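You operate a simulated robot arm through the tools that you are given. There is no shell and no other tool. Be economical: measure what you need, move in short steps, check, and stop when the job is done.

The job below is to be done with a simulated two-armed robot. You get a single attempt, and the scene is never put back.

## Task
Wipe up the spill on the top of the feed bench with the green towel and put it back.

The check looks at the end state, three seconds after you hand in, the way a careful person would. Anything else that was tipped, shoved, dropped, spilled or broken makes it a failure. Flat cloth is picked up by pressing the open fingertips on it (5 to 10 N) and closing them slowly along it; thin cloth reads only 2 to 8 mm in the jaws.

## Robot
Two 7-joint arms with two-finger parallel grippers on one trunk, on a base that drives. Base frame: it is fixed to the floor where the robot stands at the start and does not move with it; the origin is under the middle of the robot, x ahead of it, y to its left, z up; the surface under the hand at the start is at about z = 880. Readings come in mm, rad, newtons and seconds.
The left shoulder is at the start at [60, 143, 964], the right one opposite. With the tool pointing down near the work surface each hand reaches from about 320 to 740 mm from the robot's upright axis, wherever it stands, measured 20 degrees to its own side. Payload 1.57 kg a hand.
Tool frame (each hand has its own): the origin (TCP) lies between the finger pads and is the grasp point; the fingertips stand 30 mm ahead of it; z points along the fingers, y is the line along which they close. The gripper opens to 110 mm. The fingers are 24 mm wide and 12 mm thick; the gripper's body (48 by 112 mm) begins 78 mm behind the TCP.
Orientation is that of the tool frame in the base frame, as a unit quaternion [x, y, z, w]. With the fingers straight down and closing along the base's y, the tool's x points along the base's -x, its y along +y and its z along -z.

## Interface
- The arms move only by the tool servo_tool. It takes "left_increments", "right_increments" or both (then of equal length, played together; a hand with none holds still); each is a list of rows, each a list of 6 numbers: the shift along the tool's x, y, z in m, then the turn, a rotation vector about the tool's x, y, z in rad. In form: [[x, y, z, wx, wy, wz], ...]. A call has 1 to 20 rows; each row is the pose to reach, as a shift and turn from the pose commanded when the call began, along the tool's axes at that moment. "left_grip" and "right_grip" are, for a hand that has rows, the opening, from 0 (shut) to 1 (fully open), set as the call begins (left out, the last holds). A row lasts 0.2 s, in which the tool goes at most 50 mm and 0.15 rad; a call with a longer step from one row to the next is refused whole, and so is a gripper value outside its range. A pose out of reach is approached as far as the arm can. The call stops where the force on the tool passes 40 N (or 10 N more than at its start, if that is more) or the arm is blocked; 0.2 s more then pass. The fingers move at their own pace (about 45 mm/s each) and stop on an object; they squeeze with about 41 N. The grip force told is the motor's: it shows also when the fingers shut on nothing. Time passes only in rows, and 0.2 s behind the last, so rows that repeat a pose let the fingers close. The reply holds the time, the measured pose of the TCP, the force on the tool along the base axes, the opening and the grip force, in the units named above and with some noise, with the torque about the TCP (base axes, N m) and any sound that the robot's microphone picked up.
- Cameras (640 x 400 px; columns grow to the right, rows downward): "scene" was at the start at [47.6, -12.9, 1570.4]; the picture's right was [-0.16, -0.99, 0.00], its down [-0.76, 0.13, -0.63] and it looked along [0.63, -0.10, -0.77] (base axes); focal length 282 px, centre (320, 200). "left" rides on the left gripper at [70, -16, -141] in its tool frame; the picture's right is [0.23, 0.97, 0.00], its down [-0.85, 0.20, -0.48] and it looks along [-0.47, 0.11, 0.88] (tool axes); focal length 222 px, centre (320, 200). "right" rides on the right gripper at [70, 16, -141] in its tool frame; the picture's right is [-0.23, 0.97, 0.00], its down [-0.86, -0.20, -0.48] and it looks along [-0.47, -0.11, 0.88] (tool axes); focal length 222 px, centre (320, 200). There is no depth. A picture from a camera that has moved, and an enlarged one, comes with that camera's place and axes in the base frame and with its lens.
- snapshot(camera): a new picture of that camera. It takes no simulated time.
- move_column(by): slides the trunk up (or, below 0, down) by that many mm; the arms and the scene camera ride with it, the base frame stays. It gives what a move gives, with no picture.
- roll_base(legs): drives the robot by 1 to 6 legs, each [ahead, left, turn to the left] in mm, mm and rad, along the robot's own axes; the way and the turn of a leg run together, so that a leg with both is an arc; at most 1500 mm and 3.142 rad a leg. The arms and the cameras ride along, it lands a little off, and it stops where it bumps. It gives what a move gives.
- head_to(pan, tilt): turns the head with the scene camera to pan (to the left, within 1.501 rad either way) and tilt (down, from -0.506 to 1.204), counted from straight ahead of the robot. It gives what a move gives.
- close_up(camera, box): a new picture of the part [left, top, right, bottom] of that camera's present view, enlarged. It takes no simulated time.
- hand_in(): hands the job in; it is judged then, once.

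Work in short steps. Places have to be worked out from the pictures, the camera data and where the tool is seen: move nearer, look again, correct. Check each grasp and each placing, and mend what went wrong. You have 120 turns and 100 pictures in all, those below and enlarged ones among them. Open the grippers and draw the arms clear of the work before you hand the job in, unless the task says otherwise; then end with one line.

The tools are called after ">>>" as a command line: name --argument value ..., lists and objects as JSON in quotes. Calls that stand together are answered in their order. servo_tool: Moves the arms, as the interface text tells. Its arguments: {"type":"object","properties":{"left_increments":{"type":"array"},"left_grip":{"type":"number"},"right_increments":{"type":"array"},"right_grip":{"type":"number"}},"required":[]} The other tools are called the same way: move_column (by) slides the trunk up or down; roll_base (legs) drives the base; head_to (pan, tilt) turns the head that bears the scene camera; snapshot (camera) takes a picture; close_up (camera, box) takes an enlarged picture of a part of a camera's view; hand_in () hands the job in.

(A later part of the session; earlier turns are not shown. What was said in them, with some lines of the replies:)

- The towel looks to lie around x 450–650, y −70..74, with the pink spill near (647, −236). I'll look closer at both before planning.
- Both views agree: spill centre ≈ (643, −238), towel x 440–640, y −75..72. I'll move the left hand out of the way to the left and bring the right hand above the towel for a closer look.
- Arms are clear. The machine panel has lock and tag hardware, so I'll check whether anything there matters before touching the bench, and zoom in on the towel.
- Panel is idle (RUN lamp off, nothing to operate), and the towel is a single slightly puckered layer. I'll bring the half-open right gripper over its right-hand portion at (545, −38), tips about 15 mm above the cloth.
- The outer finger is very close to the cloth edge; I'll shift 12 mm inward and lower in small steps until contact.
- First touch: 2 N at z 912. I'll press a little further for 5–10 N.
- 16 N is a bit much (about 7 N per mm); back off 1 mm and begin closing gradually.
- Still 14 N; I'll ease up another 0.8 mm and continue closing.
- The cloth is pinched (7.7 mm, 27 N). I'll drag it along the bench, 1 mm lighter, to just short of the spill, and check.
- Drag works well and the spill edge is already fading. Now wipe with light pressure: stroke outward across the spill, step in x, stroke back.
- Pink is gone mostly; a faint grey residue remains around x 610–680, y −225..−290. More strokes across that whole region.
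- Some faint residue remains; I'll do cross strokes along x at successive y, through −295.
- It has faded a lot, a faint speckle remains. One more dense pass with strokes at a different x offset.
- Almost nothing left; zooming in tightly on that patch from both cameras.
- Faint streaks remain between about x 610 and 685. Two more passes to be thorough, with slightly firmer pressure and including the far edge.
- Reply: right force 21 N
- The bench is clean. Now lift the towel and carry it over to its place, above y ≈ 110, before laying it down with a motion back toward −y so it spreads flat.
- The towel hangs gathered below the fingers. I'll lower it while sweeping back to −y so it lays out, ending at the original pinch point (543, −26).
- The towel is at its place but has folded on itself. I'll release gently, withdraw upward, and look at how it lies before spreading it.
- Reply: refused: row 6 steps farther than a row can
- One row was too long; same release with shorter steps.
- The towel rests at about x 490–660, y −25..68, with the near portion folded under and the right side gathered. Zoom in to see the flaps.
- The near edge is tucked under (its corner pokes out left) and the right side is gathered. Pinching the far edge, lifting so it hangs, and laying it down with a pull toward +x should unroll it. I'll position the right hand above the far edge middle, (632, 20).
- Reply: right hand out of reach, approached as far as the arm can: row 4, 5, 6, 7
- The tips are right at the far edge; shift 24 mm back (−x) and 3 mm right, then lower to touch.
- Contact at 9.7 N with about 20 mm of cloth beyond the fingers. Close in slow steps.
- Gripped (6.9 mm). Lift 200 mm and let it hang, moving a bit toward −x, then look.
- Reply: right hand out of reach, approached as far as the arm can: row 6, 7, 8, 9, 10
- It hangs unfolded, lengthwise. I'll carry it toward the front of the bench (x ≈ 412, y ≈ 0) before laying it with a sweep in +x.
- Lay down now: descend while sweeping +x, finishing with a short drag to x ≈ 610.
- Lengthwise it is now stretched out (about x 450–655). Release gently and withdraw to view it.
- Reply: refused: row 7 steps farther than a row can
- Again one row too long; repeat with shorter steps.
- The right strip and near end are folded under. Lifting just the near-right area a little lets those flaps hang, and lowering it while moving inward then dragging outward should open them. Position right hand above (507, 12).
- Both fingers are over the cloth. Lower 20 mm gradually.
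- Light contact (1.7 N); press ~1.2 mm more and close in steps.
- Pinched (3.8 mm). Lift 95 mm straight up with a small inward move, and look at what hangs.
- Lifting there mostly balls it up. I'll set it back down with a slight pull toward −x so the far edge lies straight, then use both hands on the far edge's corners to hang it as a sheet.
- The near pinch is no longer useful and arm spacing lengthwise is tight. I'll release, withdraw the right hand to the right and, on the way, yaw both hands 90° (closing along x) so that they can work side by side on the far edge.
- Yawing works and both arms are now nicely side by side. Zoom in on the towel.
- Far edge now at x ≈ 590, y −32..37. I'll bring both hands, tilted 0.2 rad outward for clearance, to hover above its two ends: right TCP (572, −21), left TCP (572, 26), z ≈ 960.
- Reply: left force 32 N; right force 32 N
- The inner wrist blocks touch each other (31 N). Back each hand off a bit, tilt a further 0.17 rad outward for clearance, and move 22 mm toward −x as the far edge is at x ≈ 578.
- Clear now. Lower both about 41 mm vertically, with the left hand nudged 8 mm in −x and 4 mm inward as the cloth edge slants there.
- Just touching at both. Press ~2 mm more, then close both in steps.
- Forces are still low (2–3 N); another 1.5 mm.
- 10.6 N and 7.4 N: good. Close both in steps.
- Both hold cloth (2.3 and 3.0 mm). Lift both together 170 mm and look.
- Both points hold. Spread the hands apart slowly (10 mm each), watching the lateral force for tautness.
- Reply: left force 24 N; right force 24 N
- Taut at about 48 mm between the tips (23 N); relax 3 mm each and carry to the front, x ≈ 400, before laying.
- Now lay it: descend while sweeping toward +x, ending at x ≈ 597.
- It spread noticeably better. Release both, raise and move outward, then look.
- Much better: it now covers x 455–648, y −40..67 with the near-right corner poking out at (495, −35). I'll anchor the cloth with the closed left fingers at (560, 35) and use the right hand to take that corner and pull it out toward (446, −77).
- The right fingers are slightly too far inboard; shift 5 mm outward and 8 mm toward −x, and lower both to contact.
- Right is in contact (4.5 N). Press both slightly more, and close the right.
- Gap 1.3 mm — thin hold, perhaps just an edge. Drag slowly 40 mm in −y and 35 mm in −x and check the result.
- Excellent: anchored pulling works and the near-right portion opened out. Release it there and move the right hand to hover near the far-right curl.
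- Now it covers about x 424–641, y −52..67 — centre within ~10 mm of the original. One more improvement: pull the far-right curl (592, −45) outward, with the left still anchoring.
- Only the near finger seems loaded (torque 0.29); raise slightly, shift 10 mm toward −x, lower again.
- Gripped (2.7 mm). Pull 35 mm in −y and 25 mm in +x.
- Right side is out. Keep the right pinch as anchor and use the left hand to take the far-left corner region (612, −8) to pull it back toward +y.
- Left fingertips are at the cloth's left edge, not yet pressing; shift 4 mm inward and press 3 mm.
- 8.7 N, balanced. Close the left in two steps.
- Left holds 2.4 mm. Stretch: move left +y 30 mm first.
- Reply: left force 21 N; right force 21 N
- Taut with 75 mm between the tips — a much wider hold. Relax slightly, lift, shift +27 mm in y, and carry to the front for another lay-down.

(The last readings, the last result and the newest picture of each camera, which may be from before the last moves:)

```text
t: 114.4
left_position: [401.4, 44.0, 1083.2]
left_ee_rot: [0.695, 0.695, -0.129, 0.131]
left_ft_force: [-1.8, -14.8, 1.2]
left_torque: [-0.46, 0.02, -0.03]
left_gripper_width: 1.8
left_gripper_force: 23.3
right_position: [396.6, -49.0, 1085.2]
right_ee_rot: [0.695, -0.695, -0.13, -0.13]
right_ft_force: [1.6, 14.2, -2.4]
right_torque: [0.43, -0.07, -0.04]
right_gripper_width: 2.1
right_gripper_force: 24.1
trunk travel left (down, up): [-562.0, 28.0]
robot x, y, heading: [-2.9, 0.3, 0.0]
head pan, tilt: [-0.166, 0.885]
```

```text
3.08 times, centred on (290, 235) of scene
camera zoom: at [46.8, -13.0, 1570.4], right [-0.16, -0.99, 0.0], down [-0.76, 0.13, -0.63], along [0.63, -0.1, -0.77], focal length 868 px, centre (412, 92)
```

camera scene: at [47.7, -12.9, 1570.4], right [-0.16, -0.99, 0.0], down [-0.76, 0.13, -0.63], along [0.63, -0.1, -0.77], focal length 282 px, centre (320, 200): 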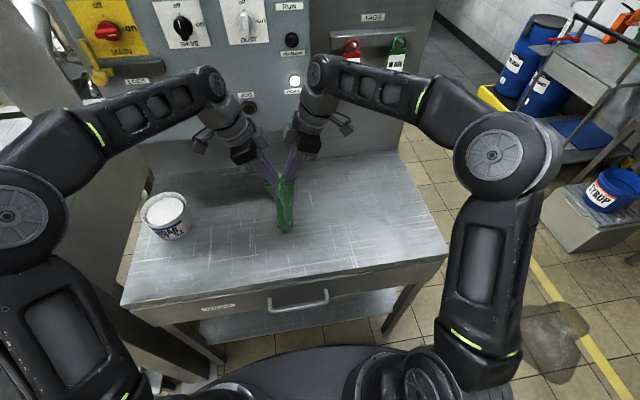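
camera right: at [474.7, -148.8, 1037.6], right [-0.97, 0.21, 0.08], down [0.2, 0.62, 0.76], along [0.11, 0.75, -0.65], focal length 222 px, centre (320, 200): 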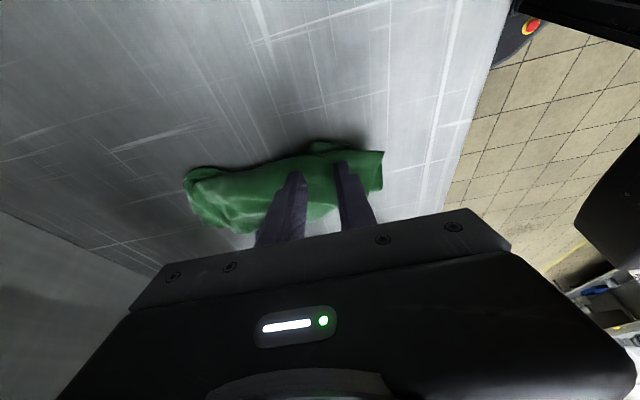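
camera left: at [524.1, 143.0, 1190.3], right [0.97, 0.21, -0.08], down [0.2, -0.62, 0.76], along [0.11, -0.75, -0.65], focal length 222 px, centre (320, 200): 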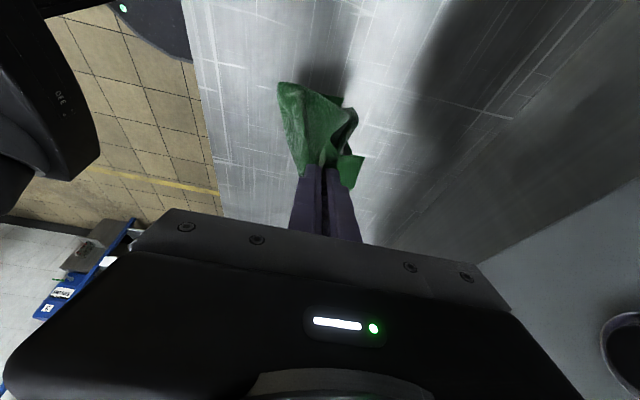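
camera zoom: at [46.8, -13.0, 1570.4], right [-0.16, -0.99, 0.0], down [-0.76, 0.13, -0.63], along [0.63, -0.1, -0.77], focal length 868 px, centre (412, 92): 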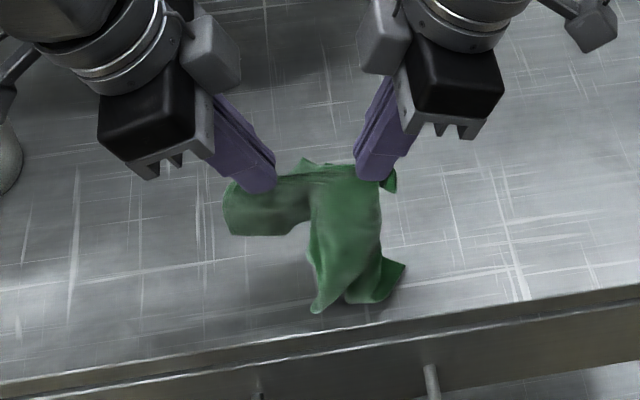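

It hangs broader now, with both near corners out. Lay it down with the +x sweep.

>>> servo_tool --right_increments '[[0.0039, 0, 0.0146, 0, 0, 0], [0.0086, -0.022, 0.0267, 0, 0, 0], [0.0137, -0.042, 0.0397, 0, 0, 0], [0.0191, -0.062, 0.0537, 0, 0, 0], [0.0249, -0.08, 0.0686, 0, 0, 0], [0.0311, -0.097, 0.0845, 0, 0, 0], [0.0369, -0.111, 0.0994, 0, 0, 0], [0.0423, -0.124, 0.1134, 0, 0, 0], [0.0474, -0.137, 0.1264, 0, 0, 0], [0.0517, -0.15, 0.1376, 0, 0, 0], [0.0557, -0.165, 0.1479, 0, 0, 0], [0.0582, -0.18, 0.1544, 0, 0, 0], [0.0593, -0.19, 0.157, 0, 0, 0], [0.0593, -0.2, 0.157, 0, 0, 0], [0.0593, -0.2, 0.157, 0, 0, 0]]' --left_increments '[[0.0039, 0, 0.0146, 0, 0, 0], [0.0086, 0.022, 0.0267, 0, 0, 0], [0.0137, 0.042, 0.0397, 0, 0, 0], [0.0191, 0.062, 0.0537, 0, 0, 0], [0.0249, 0.08, 0.0686, 0, 0, 0], [0.0311, 0.097, 0.0845, 0, 0, 0], [0.0369, 0.111, 0.0994, 0, 0, 0], [0.0423, 0.124, 0.1134, 0, 0, 0], [0.0474, 0.137, 0.1264, 0, 0, 0], [0.0517, 0.15, 0.1376, 0, 0, 0], [0.0557, 0.165, 0.1479, 0, 0, 0], [0.0582, 0.18, 0.1544, 0, 0, 0], [0.0593, 0.19, 0.157, 0, 0, 0], [0.0593, 0.2, 0.157, 0, 0, 0], [0.0593, 0.2, 0.157, 0, 0, 0]]'

>>> close_up --camera "scene" --box '[220, 150, 360, 260]'

```text
t: 117.6
left_position: [602.0, 43.0, 916.0]
left_ee_rot: [0.696, 0.694, -0.13, 0.13]
left_ft_force: [-2.0, -6.6, 0.7]
left_torque: [-0.26, 0.01, -0.03]
left_gripper_width: 1.6
left_gripper_force: 23.6
right_position: [596.6, -48.1, 918.0]
right_ee_rot: [0.695, -0.695, -0.13, -0.13]
right_ft_force: [0.8, 6.7, 0.2]
right_torque: [0.23, -0.02, 0.0]
right_gripper_width: 2.4
right_gripper_force: 23.6
trunk travel left (down, up): [-562.0, 28.0]
robot x, y, heading: [2.9, -1.9, -0.0]
head pan, tilt: [-0.166, 0.885]
```

```text
3.64 times, centred on (290, 205) of scene
camera zoom: at [47.4, -12.9, 1570.4], right [-0.16, -0.99, 0.0], down [-0.76, 0.13, -0.63], along [0.63, -0.1, -0.77], focal length 1026 px, centre (429, 182)
```

zoom: 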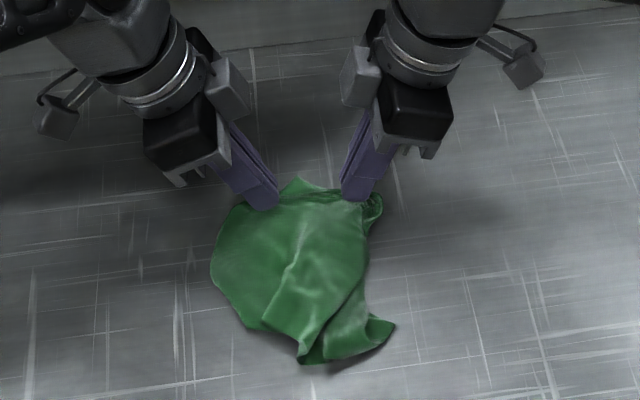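

Now it covers roughly x 450–640, y −53..88 and lies quite open. Nudge both hands 12 mm toward −y to centre it, release, and withdraw.

>>> servo_tool --right_increments '[[0.0037, 0, -0.0014, 0, 0, 0], [0.0075, 0, -0.0029, 0, 0, 0], [0.0112, 0, -0.0043, 0, 0, 0], [0.0112, 0, -0.0043, 0, 0, 0]]' --left_increments '[[-0.0037, 0, 0.0014, 0, 0, 0], [-0.0075, 0, 0.0029, 0, 0, 0], [-0.0112, 0, 0.0043, 0, 0, 0], [-0.0112, 0, 0.0043, 0, 0, 0]]'

>>> servo_tool --right_increments '[[0, 0, 0, 0, 0, 0], [0, 0, 0, 0, 0, 0], [0, 0, 0, 0, 0, 0], [0, 0, -0.03, 0, 0, 0], [0, 0, -0.07, 0, 0, 0], [0.02, 0, -0.11, 0, 0, 0], [0.05, 0, -0.13, 0, 0, 0], [0.09, 0, -0.13, 0, 0, 0], [0.12, 0, -0.13, 0, 0, 0]]' --left_increments '[[0, 0, 0, 0, 0, 0], [0, 0, 0, 0, 0, 0], [0, 0, 0, 0, 0, 0], [0, 0, -0.03, 0, 0, 0], [0, 0, -0.07, 0, 0, 0], [0.02, 0, -0.11, 0, 0, 0], [0.05, 0, -0.13, 0, 0, 0], [0.09, 0, -0.13, 0, 0, 0], [0.12, 0, -0.13, 0, 0, 0]]' --right_grip 0.1 --left_grip 0.1

>>> close_up --camera "scene" --box '[240, 170, 344, 260]'

```text
t: 118.6
left_position: [602.1, 30.5, 915.0]
left_ee_rot: [0.695, 0.695, -0.13, 0.13]
left_ft_force: [-0.3, -6.9, 0.8]
left_torque: [-0.24, 0.03, -0.01]
left_gripper_width: 1.9
left_gripper_force: 24.0
right_position: [596.9, -61.0, 918.2]
right_ee_rot: [-0.695, 0.695, 0.13, 0.131]
right_ft_force: [0.8, 7.6, 1.1]
right_torque: [0.22, -0.03, -0.02]
right_gripper_width: 2.2
right_gripper_force: 23.3
trunk travel left (down, up): [-562.0, 28.0]
robot x, y, heading: [0.3, 0.1, 0.001]
head pan, tilt: [-0.166, 0.885]
```

```text
t: 120.6
left_position: [603.4, 190.0, 991.9]
left_ee_rot: [0.695, 0.695, -0.131, 0.13]
left_ft_force: [1.0, 0.0, 0.3]
left_torque: [0.0, 0.0, 0.0]
left_gripper_width: 11.0
left_gripper_force: 0.1
right_position: [598.8, -220.7, 996.0]
right_ee_rot: [-0.694, 0.696, 0.129, 0.13]
right_ft_force: [-0.4, 0.4, -0.5]
right_torque: [-0.02, -0.03, -0.01]
right_gripper_width: 11.0
right_gripper_force: 0.1
trunk travel left (down, up): [-562.0, 28.0]
robot x, y, heading: [1.3, 0.2, 0.005]
head pan, tilt: [-0.166, 0.885]
```

```text
4.44 times, centred on (292, 215) of scene
camera zoom: at [47.8, -12.9, 1570.4], right [-0.16, -0.99, 0.0], down [-0.76, 0.13, -0.63], along [0.63, -0.1, -0.77], focal length 1254 px, centre (444, 133)
```

zoom: 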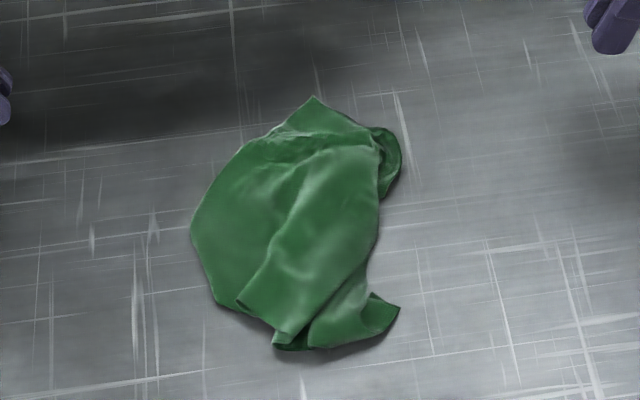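

Coverage is now about x 457–662, y −69..79, centre near the original. One last two-handed stretch of the near end: bring both hands over the near-right corner (482, −46) and near-left lobe (508, 54).

>>> servo_tool --right_increments '[[-0.016, 0.013, 0.014, 0, 0, 0], [-0.031, 0.026, 0.028, 0, 0, 0], [-0.047, 0.039, 0.042, 0, 0, 0], [-0.062, 0.052, 0.056, 0, 0, 0], [-0.078, 0.065, 0.07, 0, 0, 0], [-0.093, 0.078, 0.084, 0, 0, 0], [-0.109, 0.091, 0.098, 0, 0, 0], [-0.125, 0.105, 0.112, 0, 0, 0], [-0.1392, 0.117, 0.1249, 0, 0, 0], [-0.1392, 0.117, 0.1249, 0, 0, 0]]' --left_increments '[[-0.0115, -0.0105, 0.012, 0, 0, 0], [-0.023, -0.021, 0.024, 0, 0, 0], [-0.035, -0.032, 0.036, 0, 0, 0], [-0.046, -0.042, 0.048, 0, 0, 0], [-0.058, -0.053, 0.06, 0, 0, 0], [-0.07, -0.063, 0.072, 0, 0, 0], [-0.081, -0.074, 0.084, 0, 0, 0], [-0.093, -0.085, 0.096, 0, 0, 0], [-0.1043, -0.095, 0.107, 0, 0, 0], [-0.1043, -0.095, 0.107, 0, 0, 0]]' --right_grip 0.22 --left_grip 0.22

>>> close_up --camera "scene" --box '[240, 170, 344, 260]'

```text
t: 122.8
left_position: [507.5, 53.3, 932.4]
left_ee_rot: [0.695, 0.695, -0.13, 0.13]
left_ft_force: [0.0, -0.2, 0.7]
left_torque: [0.01, -0.02, 0.02]
left_gripper_width: 24.1
left_gripper_force: 0.0
right_position: [479.2, -43.9, 929.4]
right_ee_rot: [0.695, -0.695, -0.131, -0.131]
right_ft_force: [-0.1, -1.0, -0.5]
right_torque: [-0.03, 0.0, -0.02]
right_gripper_width: 24.3
right_gripper_force: 0.0
trunk travel left (down, up): [-562.0, 28.0]
robot x, y, heading: [-4.3, 2.6, -0.004]
head pan, tilt: [-0.166, 0.885]
```

```text
4.44 times, centred on (292, 215) of scene
camera zoom: at [47.8, -12.9, 1570.4], right [-0.16, -0.99, 0.0], down [-0.76, 0.13, -0.63], along [0.63, -0.1, -0.77], focal length 1254 px, centre (444, 133)
```

zoom: 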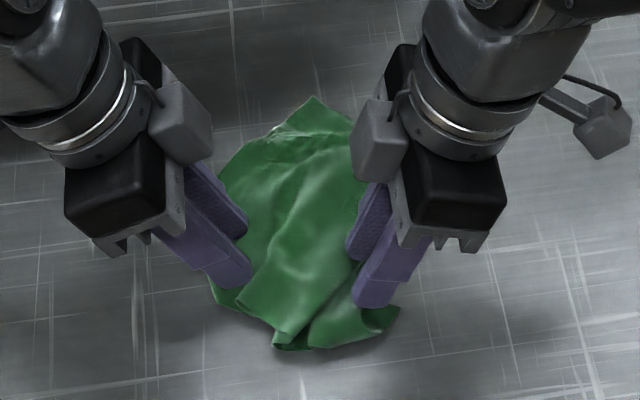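

Both are over the cloth. Lower to contact.

>>> servo_tool --right_increments '[[0.002, 0, 0.005, 0, 0, 0], [0.0036, 0, 0.0093, 0, 0, 0], [0.0047, 0, 0.0121, 0, 0, 0], [0.0054, 0, 0.014, 0, 0, 0], [0.0054, 0, 0.014, 0, 0, 0]]' --left_increments '[[0.002, 0, 0.005, 0, 0, 0], [0.004, 0, 0.01, 0, 0, 0], [0.0054, 0, 0.014, 0, 0, 0], [0.0063, 0, 0.0163, 0, 0, 0], [0.0063, 0, 0.0163, 0, 0, 0]]'

```text
t: 124.0
left_position: [506.8, 55.6, 914.3]
left_ee_rot: [0.695, 0.695, -0.13, 0.131]
left_ft_force: [0.4, 0.7, 4.4]
left_torque: [0.01, -0.01, 0.02]
left_gripper_width: 24.1
left_gripper_force: 0.0
right_position: [480.4, -44.2, 914.8]
right_ee_rot: [-0.694, 0.695, 0.13, 0.131]
right_ft_force: [0.5, -0.4, 2.8]
right_torque: [0.0, 0.05, 0.0]
right_gripper_width: 24.3
right_gripper_force: 0.1
trunk travel left (down, up): [-562.0, 28.0]
robot x, y, heading: [-1.9, 2.0, -0.003]
head pan, tilt: [-0.166, 0.885]
```

Light contact on both; press 0.7 mm more and close in two steps.

>>> servo_tool --right_increments '[[0.0003, 0, 0.0009, 0, 0, 0], [0.0003, 0, 0.0009, 0, 0, 0]]' --left_increments '[[0.0002, 0, 0.0006, 0, 0, 0], [0.0002, 0, 0.0006, 0, 0, 0]]' --right_grip 0.12 --left_grip 0.12

>>> servo_tool --right_increments '[[0, 0, 0, 0, 0, 0], [0, 0, 0, 0, 0, 0], [0, 0, 0, 0, 0, 0]]' --left_increments '[[0, 0, 0, 0, 0, 0], [0, 0, 0, 0, 0, 0], [0, 0, 0, 0, 0, 0]]' --right_grip 0.0 --left_grip 0.0

```text
t: 124.6
left_position: [506.3, 53.9, 915.0]
left_ee_rot: [0.695, 0.695, -0.13, 0.131]
left_ft_force: [0.0, 0.8, 8.4]
left_torque: [0.0, 0.01, -0.05]
left_gripper_width: 13.5
left_gripper_force: 0.1
right_position: [479.7, -44.4, 913.3]
right_ee_rot: [-0.695, 0.695, 0.129, 0.131]
right_ft_force: [-0.6, -0.9, 9.7]
right_torque: [0.03, 0.1, 0.04]
right_gripper_width: 13.6
right_gripper_force: 0.4
trunk travel left (down, up): [-562.0, 28.0]
robot x, y, heading: [-1.2, 0.8, -0.003]
head pan, tilt: [-0.166, 0.885]
```

```text
t: 125.4
left_position: [505.9, 53.2, 914.3]
left_ee_rot: [0.695, 0.695, -0.13, 0.13]
left_ft_force: [-0.3, -0.3, 9.2]
left_torque: [-0.04, 0.01, -0.03]
left_gripper_width: 2.1
left_gripper_force: 23.4
right_position: [478.6, -42.8, 914.1]
right_ee_rot: [0.696, -0.694, -0.13, -0.131]
right_ft_force: [-2.2, 0.0, 12.9]
right_torque: [0.0, 0.11, 0.05]
right_gripper_width: 0.0
right_gripper_force: 21.2
trunk travel left (down, up): [-562.0, 28.0]
robot x, y, heading: [-0.4, 0.6, -0.0]
head pan, tilt: [-0.166, 0.885]
```

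Left holds; the right closed on nothing (too near the edge). Retry the right 10 mm further inward.

>>> servo_tool --right_increments '[[-0.003, 0, -0.0075, 0, 0, 0], [-0.003, 0, -0.0075, 0, 0, 0], [-0.0123, -0.003, -0.0039, 0, 0, 0], [-0.0105, -0.003, 0.0008, 0, 0, 0], [-0.0094, -0.003, 0.0035, 0, 0, 0], [-0.0094, -0.003, 0.0035, 0, 0, 0]]' --right_grip 0.22

>>> servo_tool --right_increments '[[0, 0, 0, 0, 0, 0], [0, 0, 0, 0, 0, 0]]' --right_grip 0.12

>>> servo_tool --right_increments '[[0, 0, 0, 0, 0, 0], [0, 0, 0, 0, 0, 0], [0, 0, 0, 0, 0, 0]]' --right_grip 0.0

```text
t: 126.8
left_position: [506.7, 54.0, 914.3]
left_ee_rot: [0.695, 0.695, -0.13, 0.13]
left_ft_force: [0.4, 0.1, 13.6]
left_torque: [0.0, -0.03, 0.02]
left_gripper_width: 2.0
left_gripper_force: 23.3
right_position: [483.2, -34.3, 915.0]
right_ee_rot: [0.695, -0.695, -0.13, -0.131]
right_ft_force: [-0.2, 0.3, 7.8]
right_torque: [-0.01, -0.02, 0.03]
right_gripper_width: 24.2
right_gripper_force: 0.0
trunk travel left (down, up): [-562.0, 28.0]
robot x, y, heading: [-2.5, -2.2, 0.0]
head pan, tilt: [-0.166, 0.885]
```

```text
t: 127.4
left_position: [506.7, 53.9, 914.8]
left_ee_rot: [0.695, 0.695, -0.129, 0.131]
left_ft_force: [1.0, -1.0, 14.7]
left_torque: [0.0, -0.02, -0.01]
left_gripper_width: 1.5
left_gripper_force: 23.8
right_position: [481.9, -34.3, 915.0]
right_ee_rot: [0.695, -0.695, -0.129, -0.13]
right_ft_force: [0.2, 0.3, 9.3]
right_torque: [0.02, -0.04, 0.0]
right_gripper_width: 12.0
right_gripper_force: 0.0
trunk travel left (down, up): [-562.0, 28.0]
robot x, y, heading: [1.9, 3.2, 0.002]
head pan, tilt: [-0.166, 0.885]
```

```text
t: 128.2
left_position: [506.9, 52.5, 914.3]
left_ee_rot: [0.696, 0.694, -0.13, 0.13]
left_ft_force: [2.1, -0.4, 13.6]
left_torque: [-0.02, -0.09, 0.02]
left_gripper_width: 2.1
left_gripper_force: 22.8
right_position: [482.3, -34.2, 914.9]
right_ee_rot: [0.695, -0.695, -0.131, -0.131]
right_ft_force: [-1.6, 0.1, 12.5]
right_torque: [0.01, 0.06, 0.01]
right_gripper_width: 1.7
right_gripper_force: 23.3
trunk travel left (down, up): [-562.0, 28.0]
robot x, y, heading: [-4.0, 0.2, 0.003]
head pan, tilt: [-0.166, 0.885]
```

Both grip now. Stretch outward slowly: right −y 30/−x 25, left +y 5/−x 30.

>>> servo_tool --right_increments '[[-0.0005, 0, -0.0014, 0, 0, 0], [0.005, 0.005, -0.0036, 0, 0, 0], [0.0105, 0.01, -0.0058, 0, 0, 0], [0.016, 0.015, -0.008, 0, 0, 0], [0.022, 0.02, -0.0101, 0, 0, 0], [0.0275, 0.025, -0.0123, 0, 0, 0], [0.0275, 0.025, -0.0123, 0, 0, 0]]' --left_increments '[[-0.0005, 0, -0.0014, 0, 0, 0], [0.0005, -0.006, -0.0018, 0, 0, 0], [0.0015, -0.012, -0.0022, 0, 0, 0], [0.0023, -0.018, -0.0025, 0, 0, 0], [0.0032, -0.024, -0.0029, 0, 0, 0], [0.0042, -0.03, -0.0032, 0, 0, 0], [0.0042, -0.03, -0.0032, 0, 0, 0]]'

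>>> close_up --camera "scene" --box '[240, 170, 344, 260]'

```text
t: 129.8
left_position: [477.0, 59.7, 913.8]
left_ee_rot: [0.694, 0.695, -0.13, 0.131]
left_ft_force: [-0.3, 0.7, 2.0]
left_torque: [0.03, -0.03, 0.0]
left_gripper_width: 1.8
left_gripper_force: 23.4
right_position: [458.2, -65.4, 915.3]
right_ee_rot: [-0.695, 0.695, 0.13, 0.13]
right_ft_force: [0.1, 1.1, 2.8]
right_torque: [0.01, 0.01, 0.05]
right_gripper_width: 1.8
right_gripper_force: 24.0
trunk travel left (down, up): [-562.0, 28.0]
robot x, y, heading: [-1.4, 2.3, 0.002]
head pan, tilt: [-0.166, 0.885]
```

```text
4.44 times, centred on (292, 215) of scene
camera zoom: at [47.3, -12.8, 1570.4], right [-0.16, -0.99, 0.0], down [-0.76, 0.13, -0.63], along [0.63, -0.1, -0.77], focal length 1254 px, centre (444, 133)
```

zoom: 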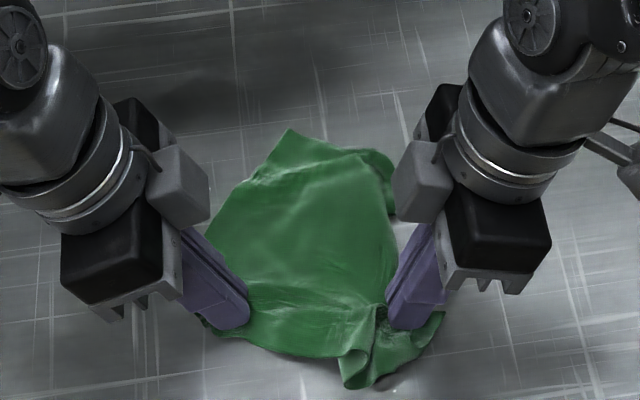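

The towel is now spread over nearly its original footprint (edges near y −75 and 73). Release both gently and retreat.

>>> servo_tool --right_increments '[[0, 0, 0, 0, 0, 0], [0, 0, 0, 0, 0, 0], [0, 0, 0, 0, 0, 0], [0, 0, -0.03, 0, 0, 0], [0, 0, -0.07, 0, 0, 0], [0.02, 0, -0.11, 0, 0, 0], [0.05, 0, -0.14, 0, 0, 0], [0.09, 0, -0.16, 0, 0, 0], [0.13, 0, -0.17, 0, 0, 0]]' --left_increments '[[0, 0, 0, 0, 0, 0], [0, 0, 0, 0, 0, 0], [0, 0, 0, 0, 0, 0], [0, 0, -0.03, 0, 0, 0], [0, 0, -0.07, 0, 0, 0], [0.0, 0, -0.11, 0, 0, 0], [0.02, 0, -0.15, 0, 0, 0], [0.05, 0, -0.18, 0, 0, 0], [0.08, 0, -0.2, 0, 0, 0]]' --right_grip 0.1 --left_grip 0.1

>>> close_up --camera "scene" --box '[240, 170, 344, 260]'

>>> snapshot --camera "scene"

```text
t: 131.8
left_position: [477.1, 206.4, 1072.3]
left_ee_rot: [0.695, 0.695, -0.131, 0.129]
left_ft_force: [0.5, 1.0, -0.4]
left_torque: [-0.02, 0.03, 0.0]
left_gripper_width: 11.0
left_gripper_force: 0.1
right_position: [458.3, -247.7, 1026.8]
right_ee_rot: [-0.694, 0.696, 0.13, 0.131]
right_ft_force: [-0.3, 0.2, -0.2]
right_torque: [-0.01, 0.0, -0.04]
right_gripper_width: 10.9
right_gripper_force: 0.1
trunk travel left (down, up): [-562.0, 28.0]
robot x, y, heading: [-0.2, -1.0, -0.003]
head pan, tilt: [-0.166, 0.885]
```

```text
4.44 times, centred on (292, 215) of scene
camera zoom: at [47.6, -12.9, 1570.4], right [-0.16, -0.99, 0.0], down [-0.76, 0.13, -0.63], along [0.63, -0.1, -0.77], focal length 1254 px, centre (444, 133)
```

zoom: 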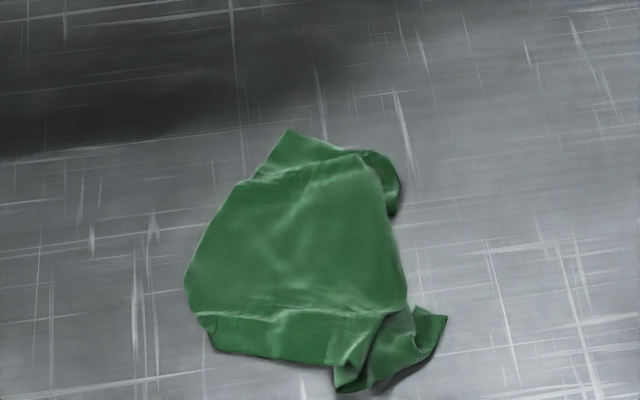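

```text
14 pictures are left
camera scene: at [47.6, -12.9, 1570.4], right [-0.16, -0.99, 0.0], down [-0.76, 0.13, -0.63], along [0.63, -0.1, -0.77], focal length 282 px, centre (320, 200)
```

scene: 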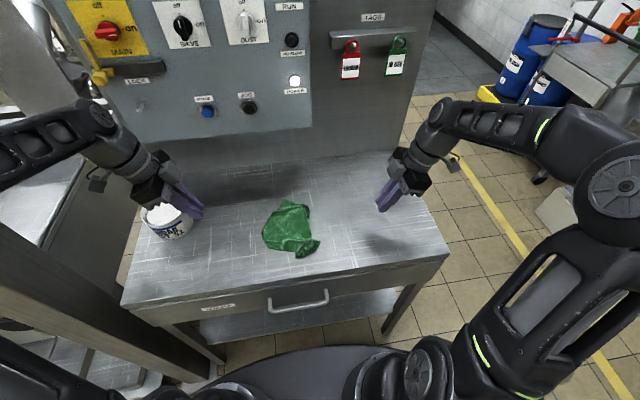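

The towel is back over its original footprint. Retreat both arms upward and open the grippers, then check the spill area once more.

>>> servo_tool --right_increments '[[0, 0, -0.03, 0, 0, 0], [0.02, 0.02, -0.06, 0, 0, 0], [0.04, 0.04, -0.08, 0, 0, 0], [0.05, 0.05, -0.08, 0, 0, 0], [0.05, 0.05, -0.08, 0, 0, 0], [0.05, 0.05, -0.08, 0, 0, 0]]' --left_increments '[[0, 0, -0.02, 0, 0, 0], [0, -0.03, -0.04, 0, 0, 0], [0, -0.06, -0.05, 0, 0, 0], [0, -0.08, -0.05, 0, 0, 0], [0, -0.08, -0.05, 0, 0, 0], [0, -0.08, -0.05, 0, 0, 0]]' --right_grip 1.0 --left_grip 1.0

>>> close_up --camera "scene" --box '[230, 150, 420, 270]'

>>> close_up --camera "scene" --box '[330, 160, 394, 200]'

```text
t: 133.2
left_position: [398.9, 224.1, 1118.5]
left_ee_rot: [0.695, 0.695, -0.13, 0.13]
left_ft_force: [0.8, -0.3, 0.5]
left_torque: [0.0, -0.01, -0.01]
left_gripper_width: 110.0
left_gripper_force: 0.0
right_position: [409.0, -322.2, 1084.2]
right_ee_rot: [0.695, -0.695, -0.13, -0.129]
right_ft_force: [0.0, -0.4, -0.2]
right_torque: [0.01, -0.02, -0.03]
right_gripper_width: 109.8
right_gripper_force: 0.1
trunk travel left (down, up): [-562.0, 28.0]
robot x, y, heading: [-0.7, -0.4, -0.005]
head pan, tilt: [-0.166, 0.885]
```

```text
3.33 times, centred on (325, 210) of scene
camera zoom: at [47.3, -13.0, 1570.4], right [-0.16, -0.99, 0.0], down [-0.76, 0.13, -0.63], along [0.63, -0.1, -0.77], focal length 940 px, centre (303, 167)
```

zoom: 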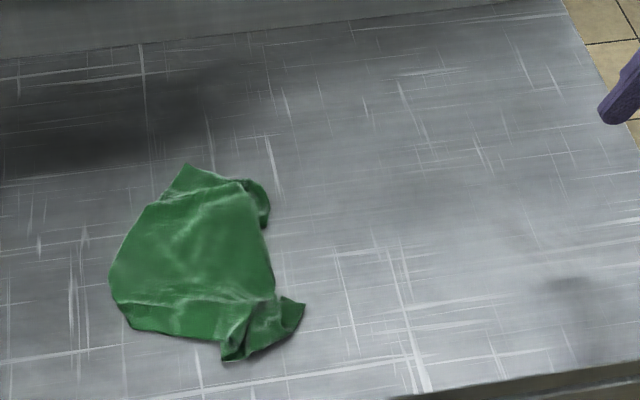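

```text
10.00 times, centred on (362, 180) of scene
camera zoom: at [47.3, -13.0, 1570.4], right [-0.16, -0.99, 0.0], down [-0.76, 0.13, -0.63], along [0.63, -0.1, -0.77], focal length 2822 px, centre (-100, 400)
```

zoom: 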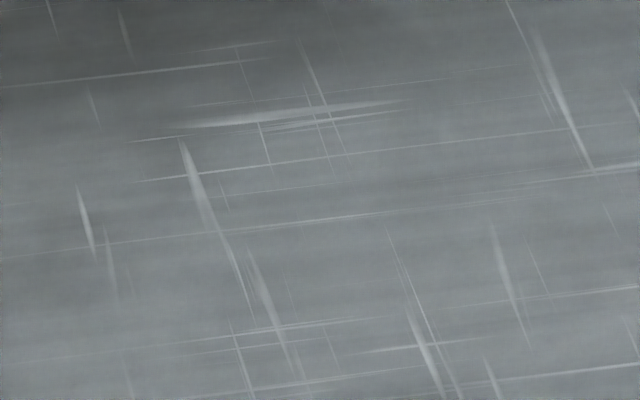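

The bench is clean, the towel is spread at its original place, the grippers are open and clear, and nothing else was disturbed. Handing in.

>>> hand_in

```text
The job is handed in.
```

I wiped the spill off the feed bench and put the green towel back at its original spot. It is spread open but still slightly rumpled, with a few folds along the right side and near edge.
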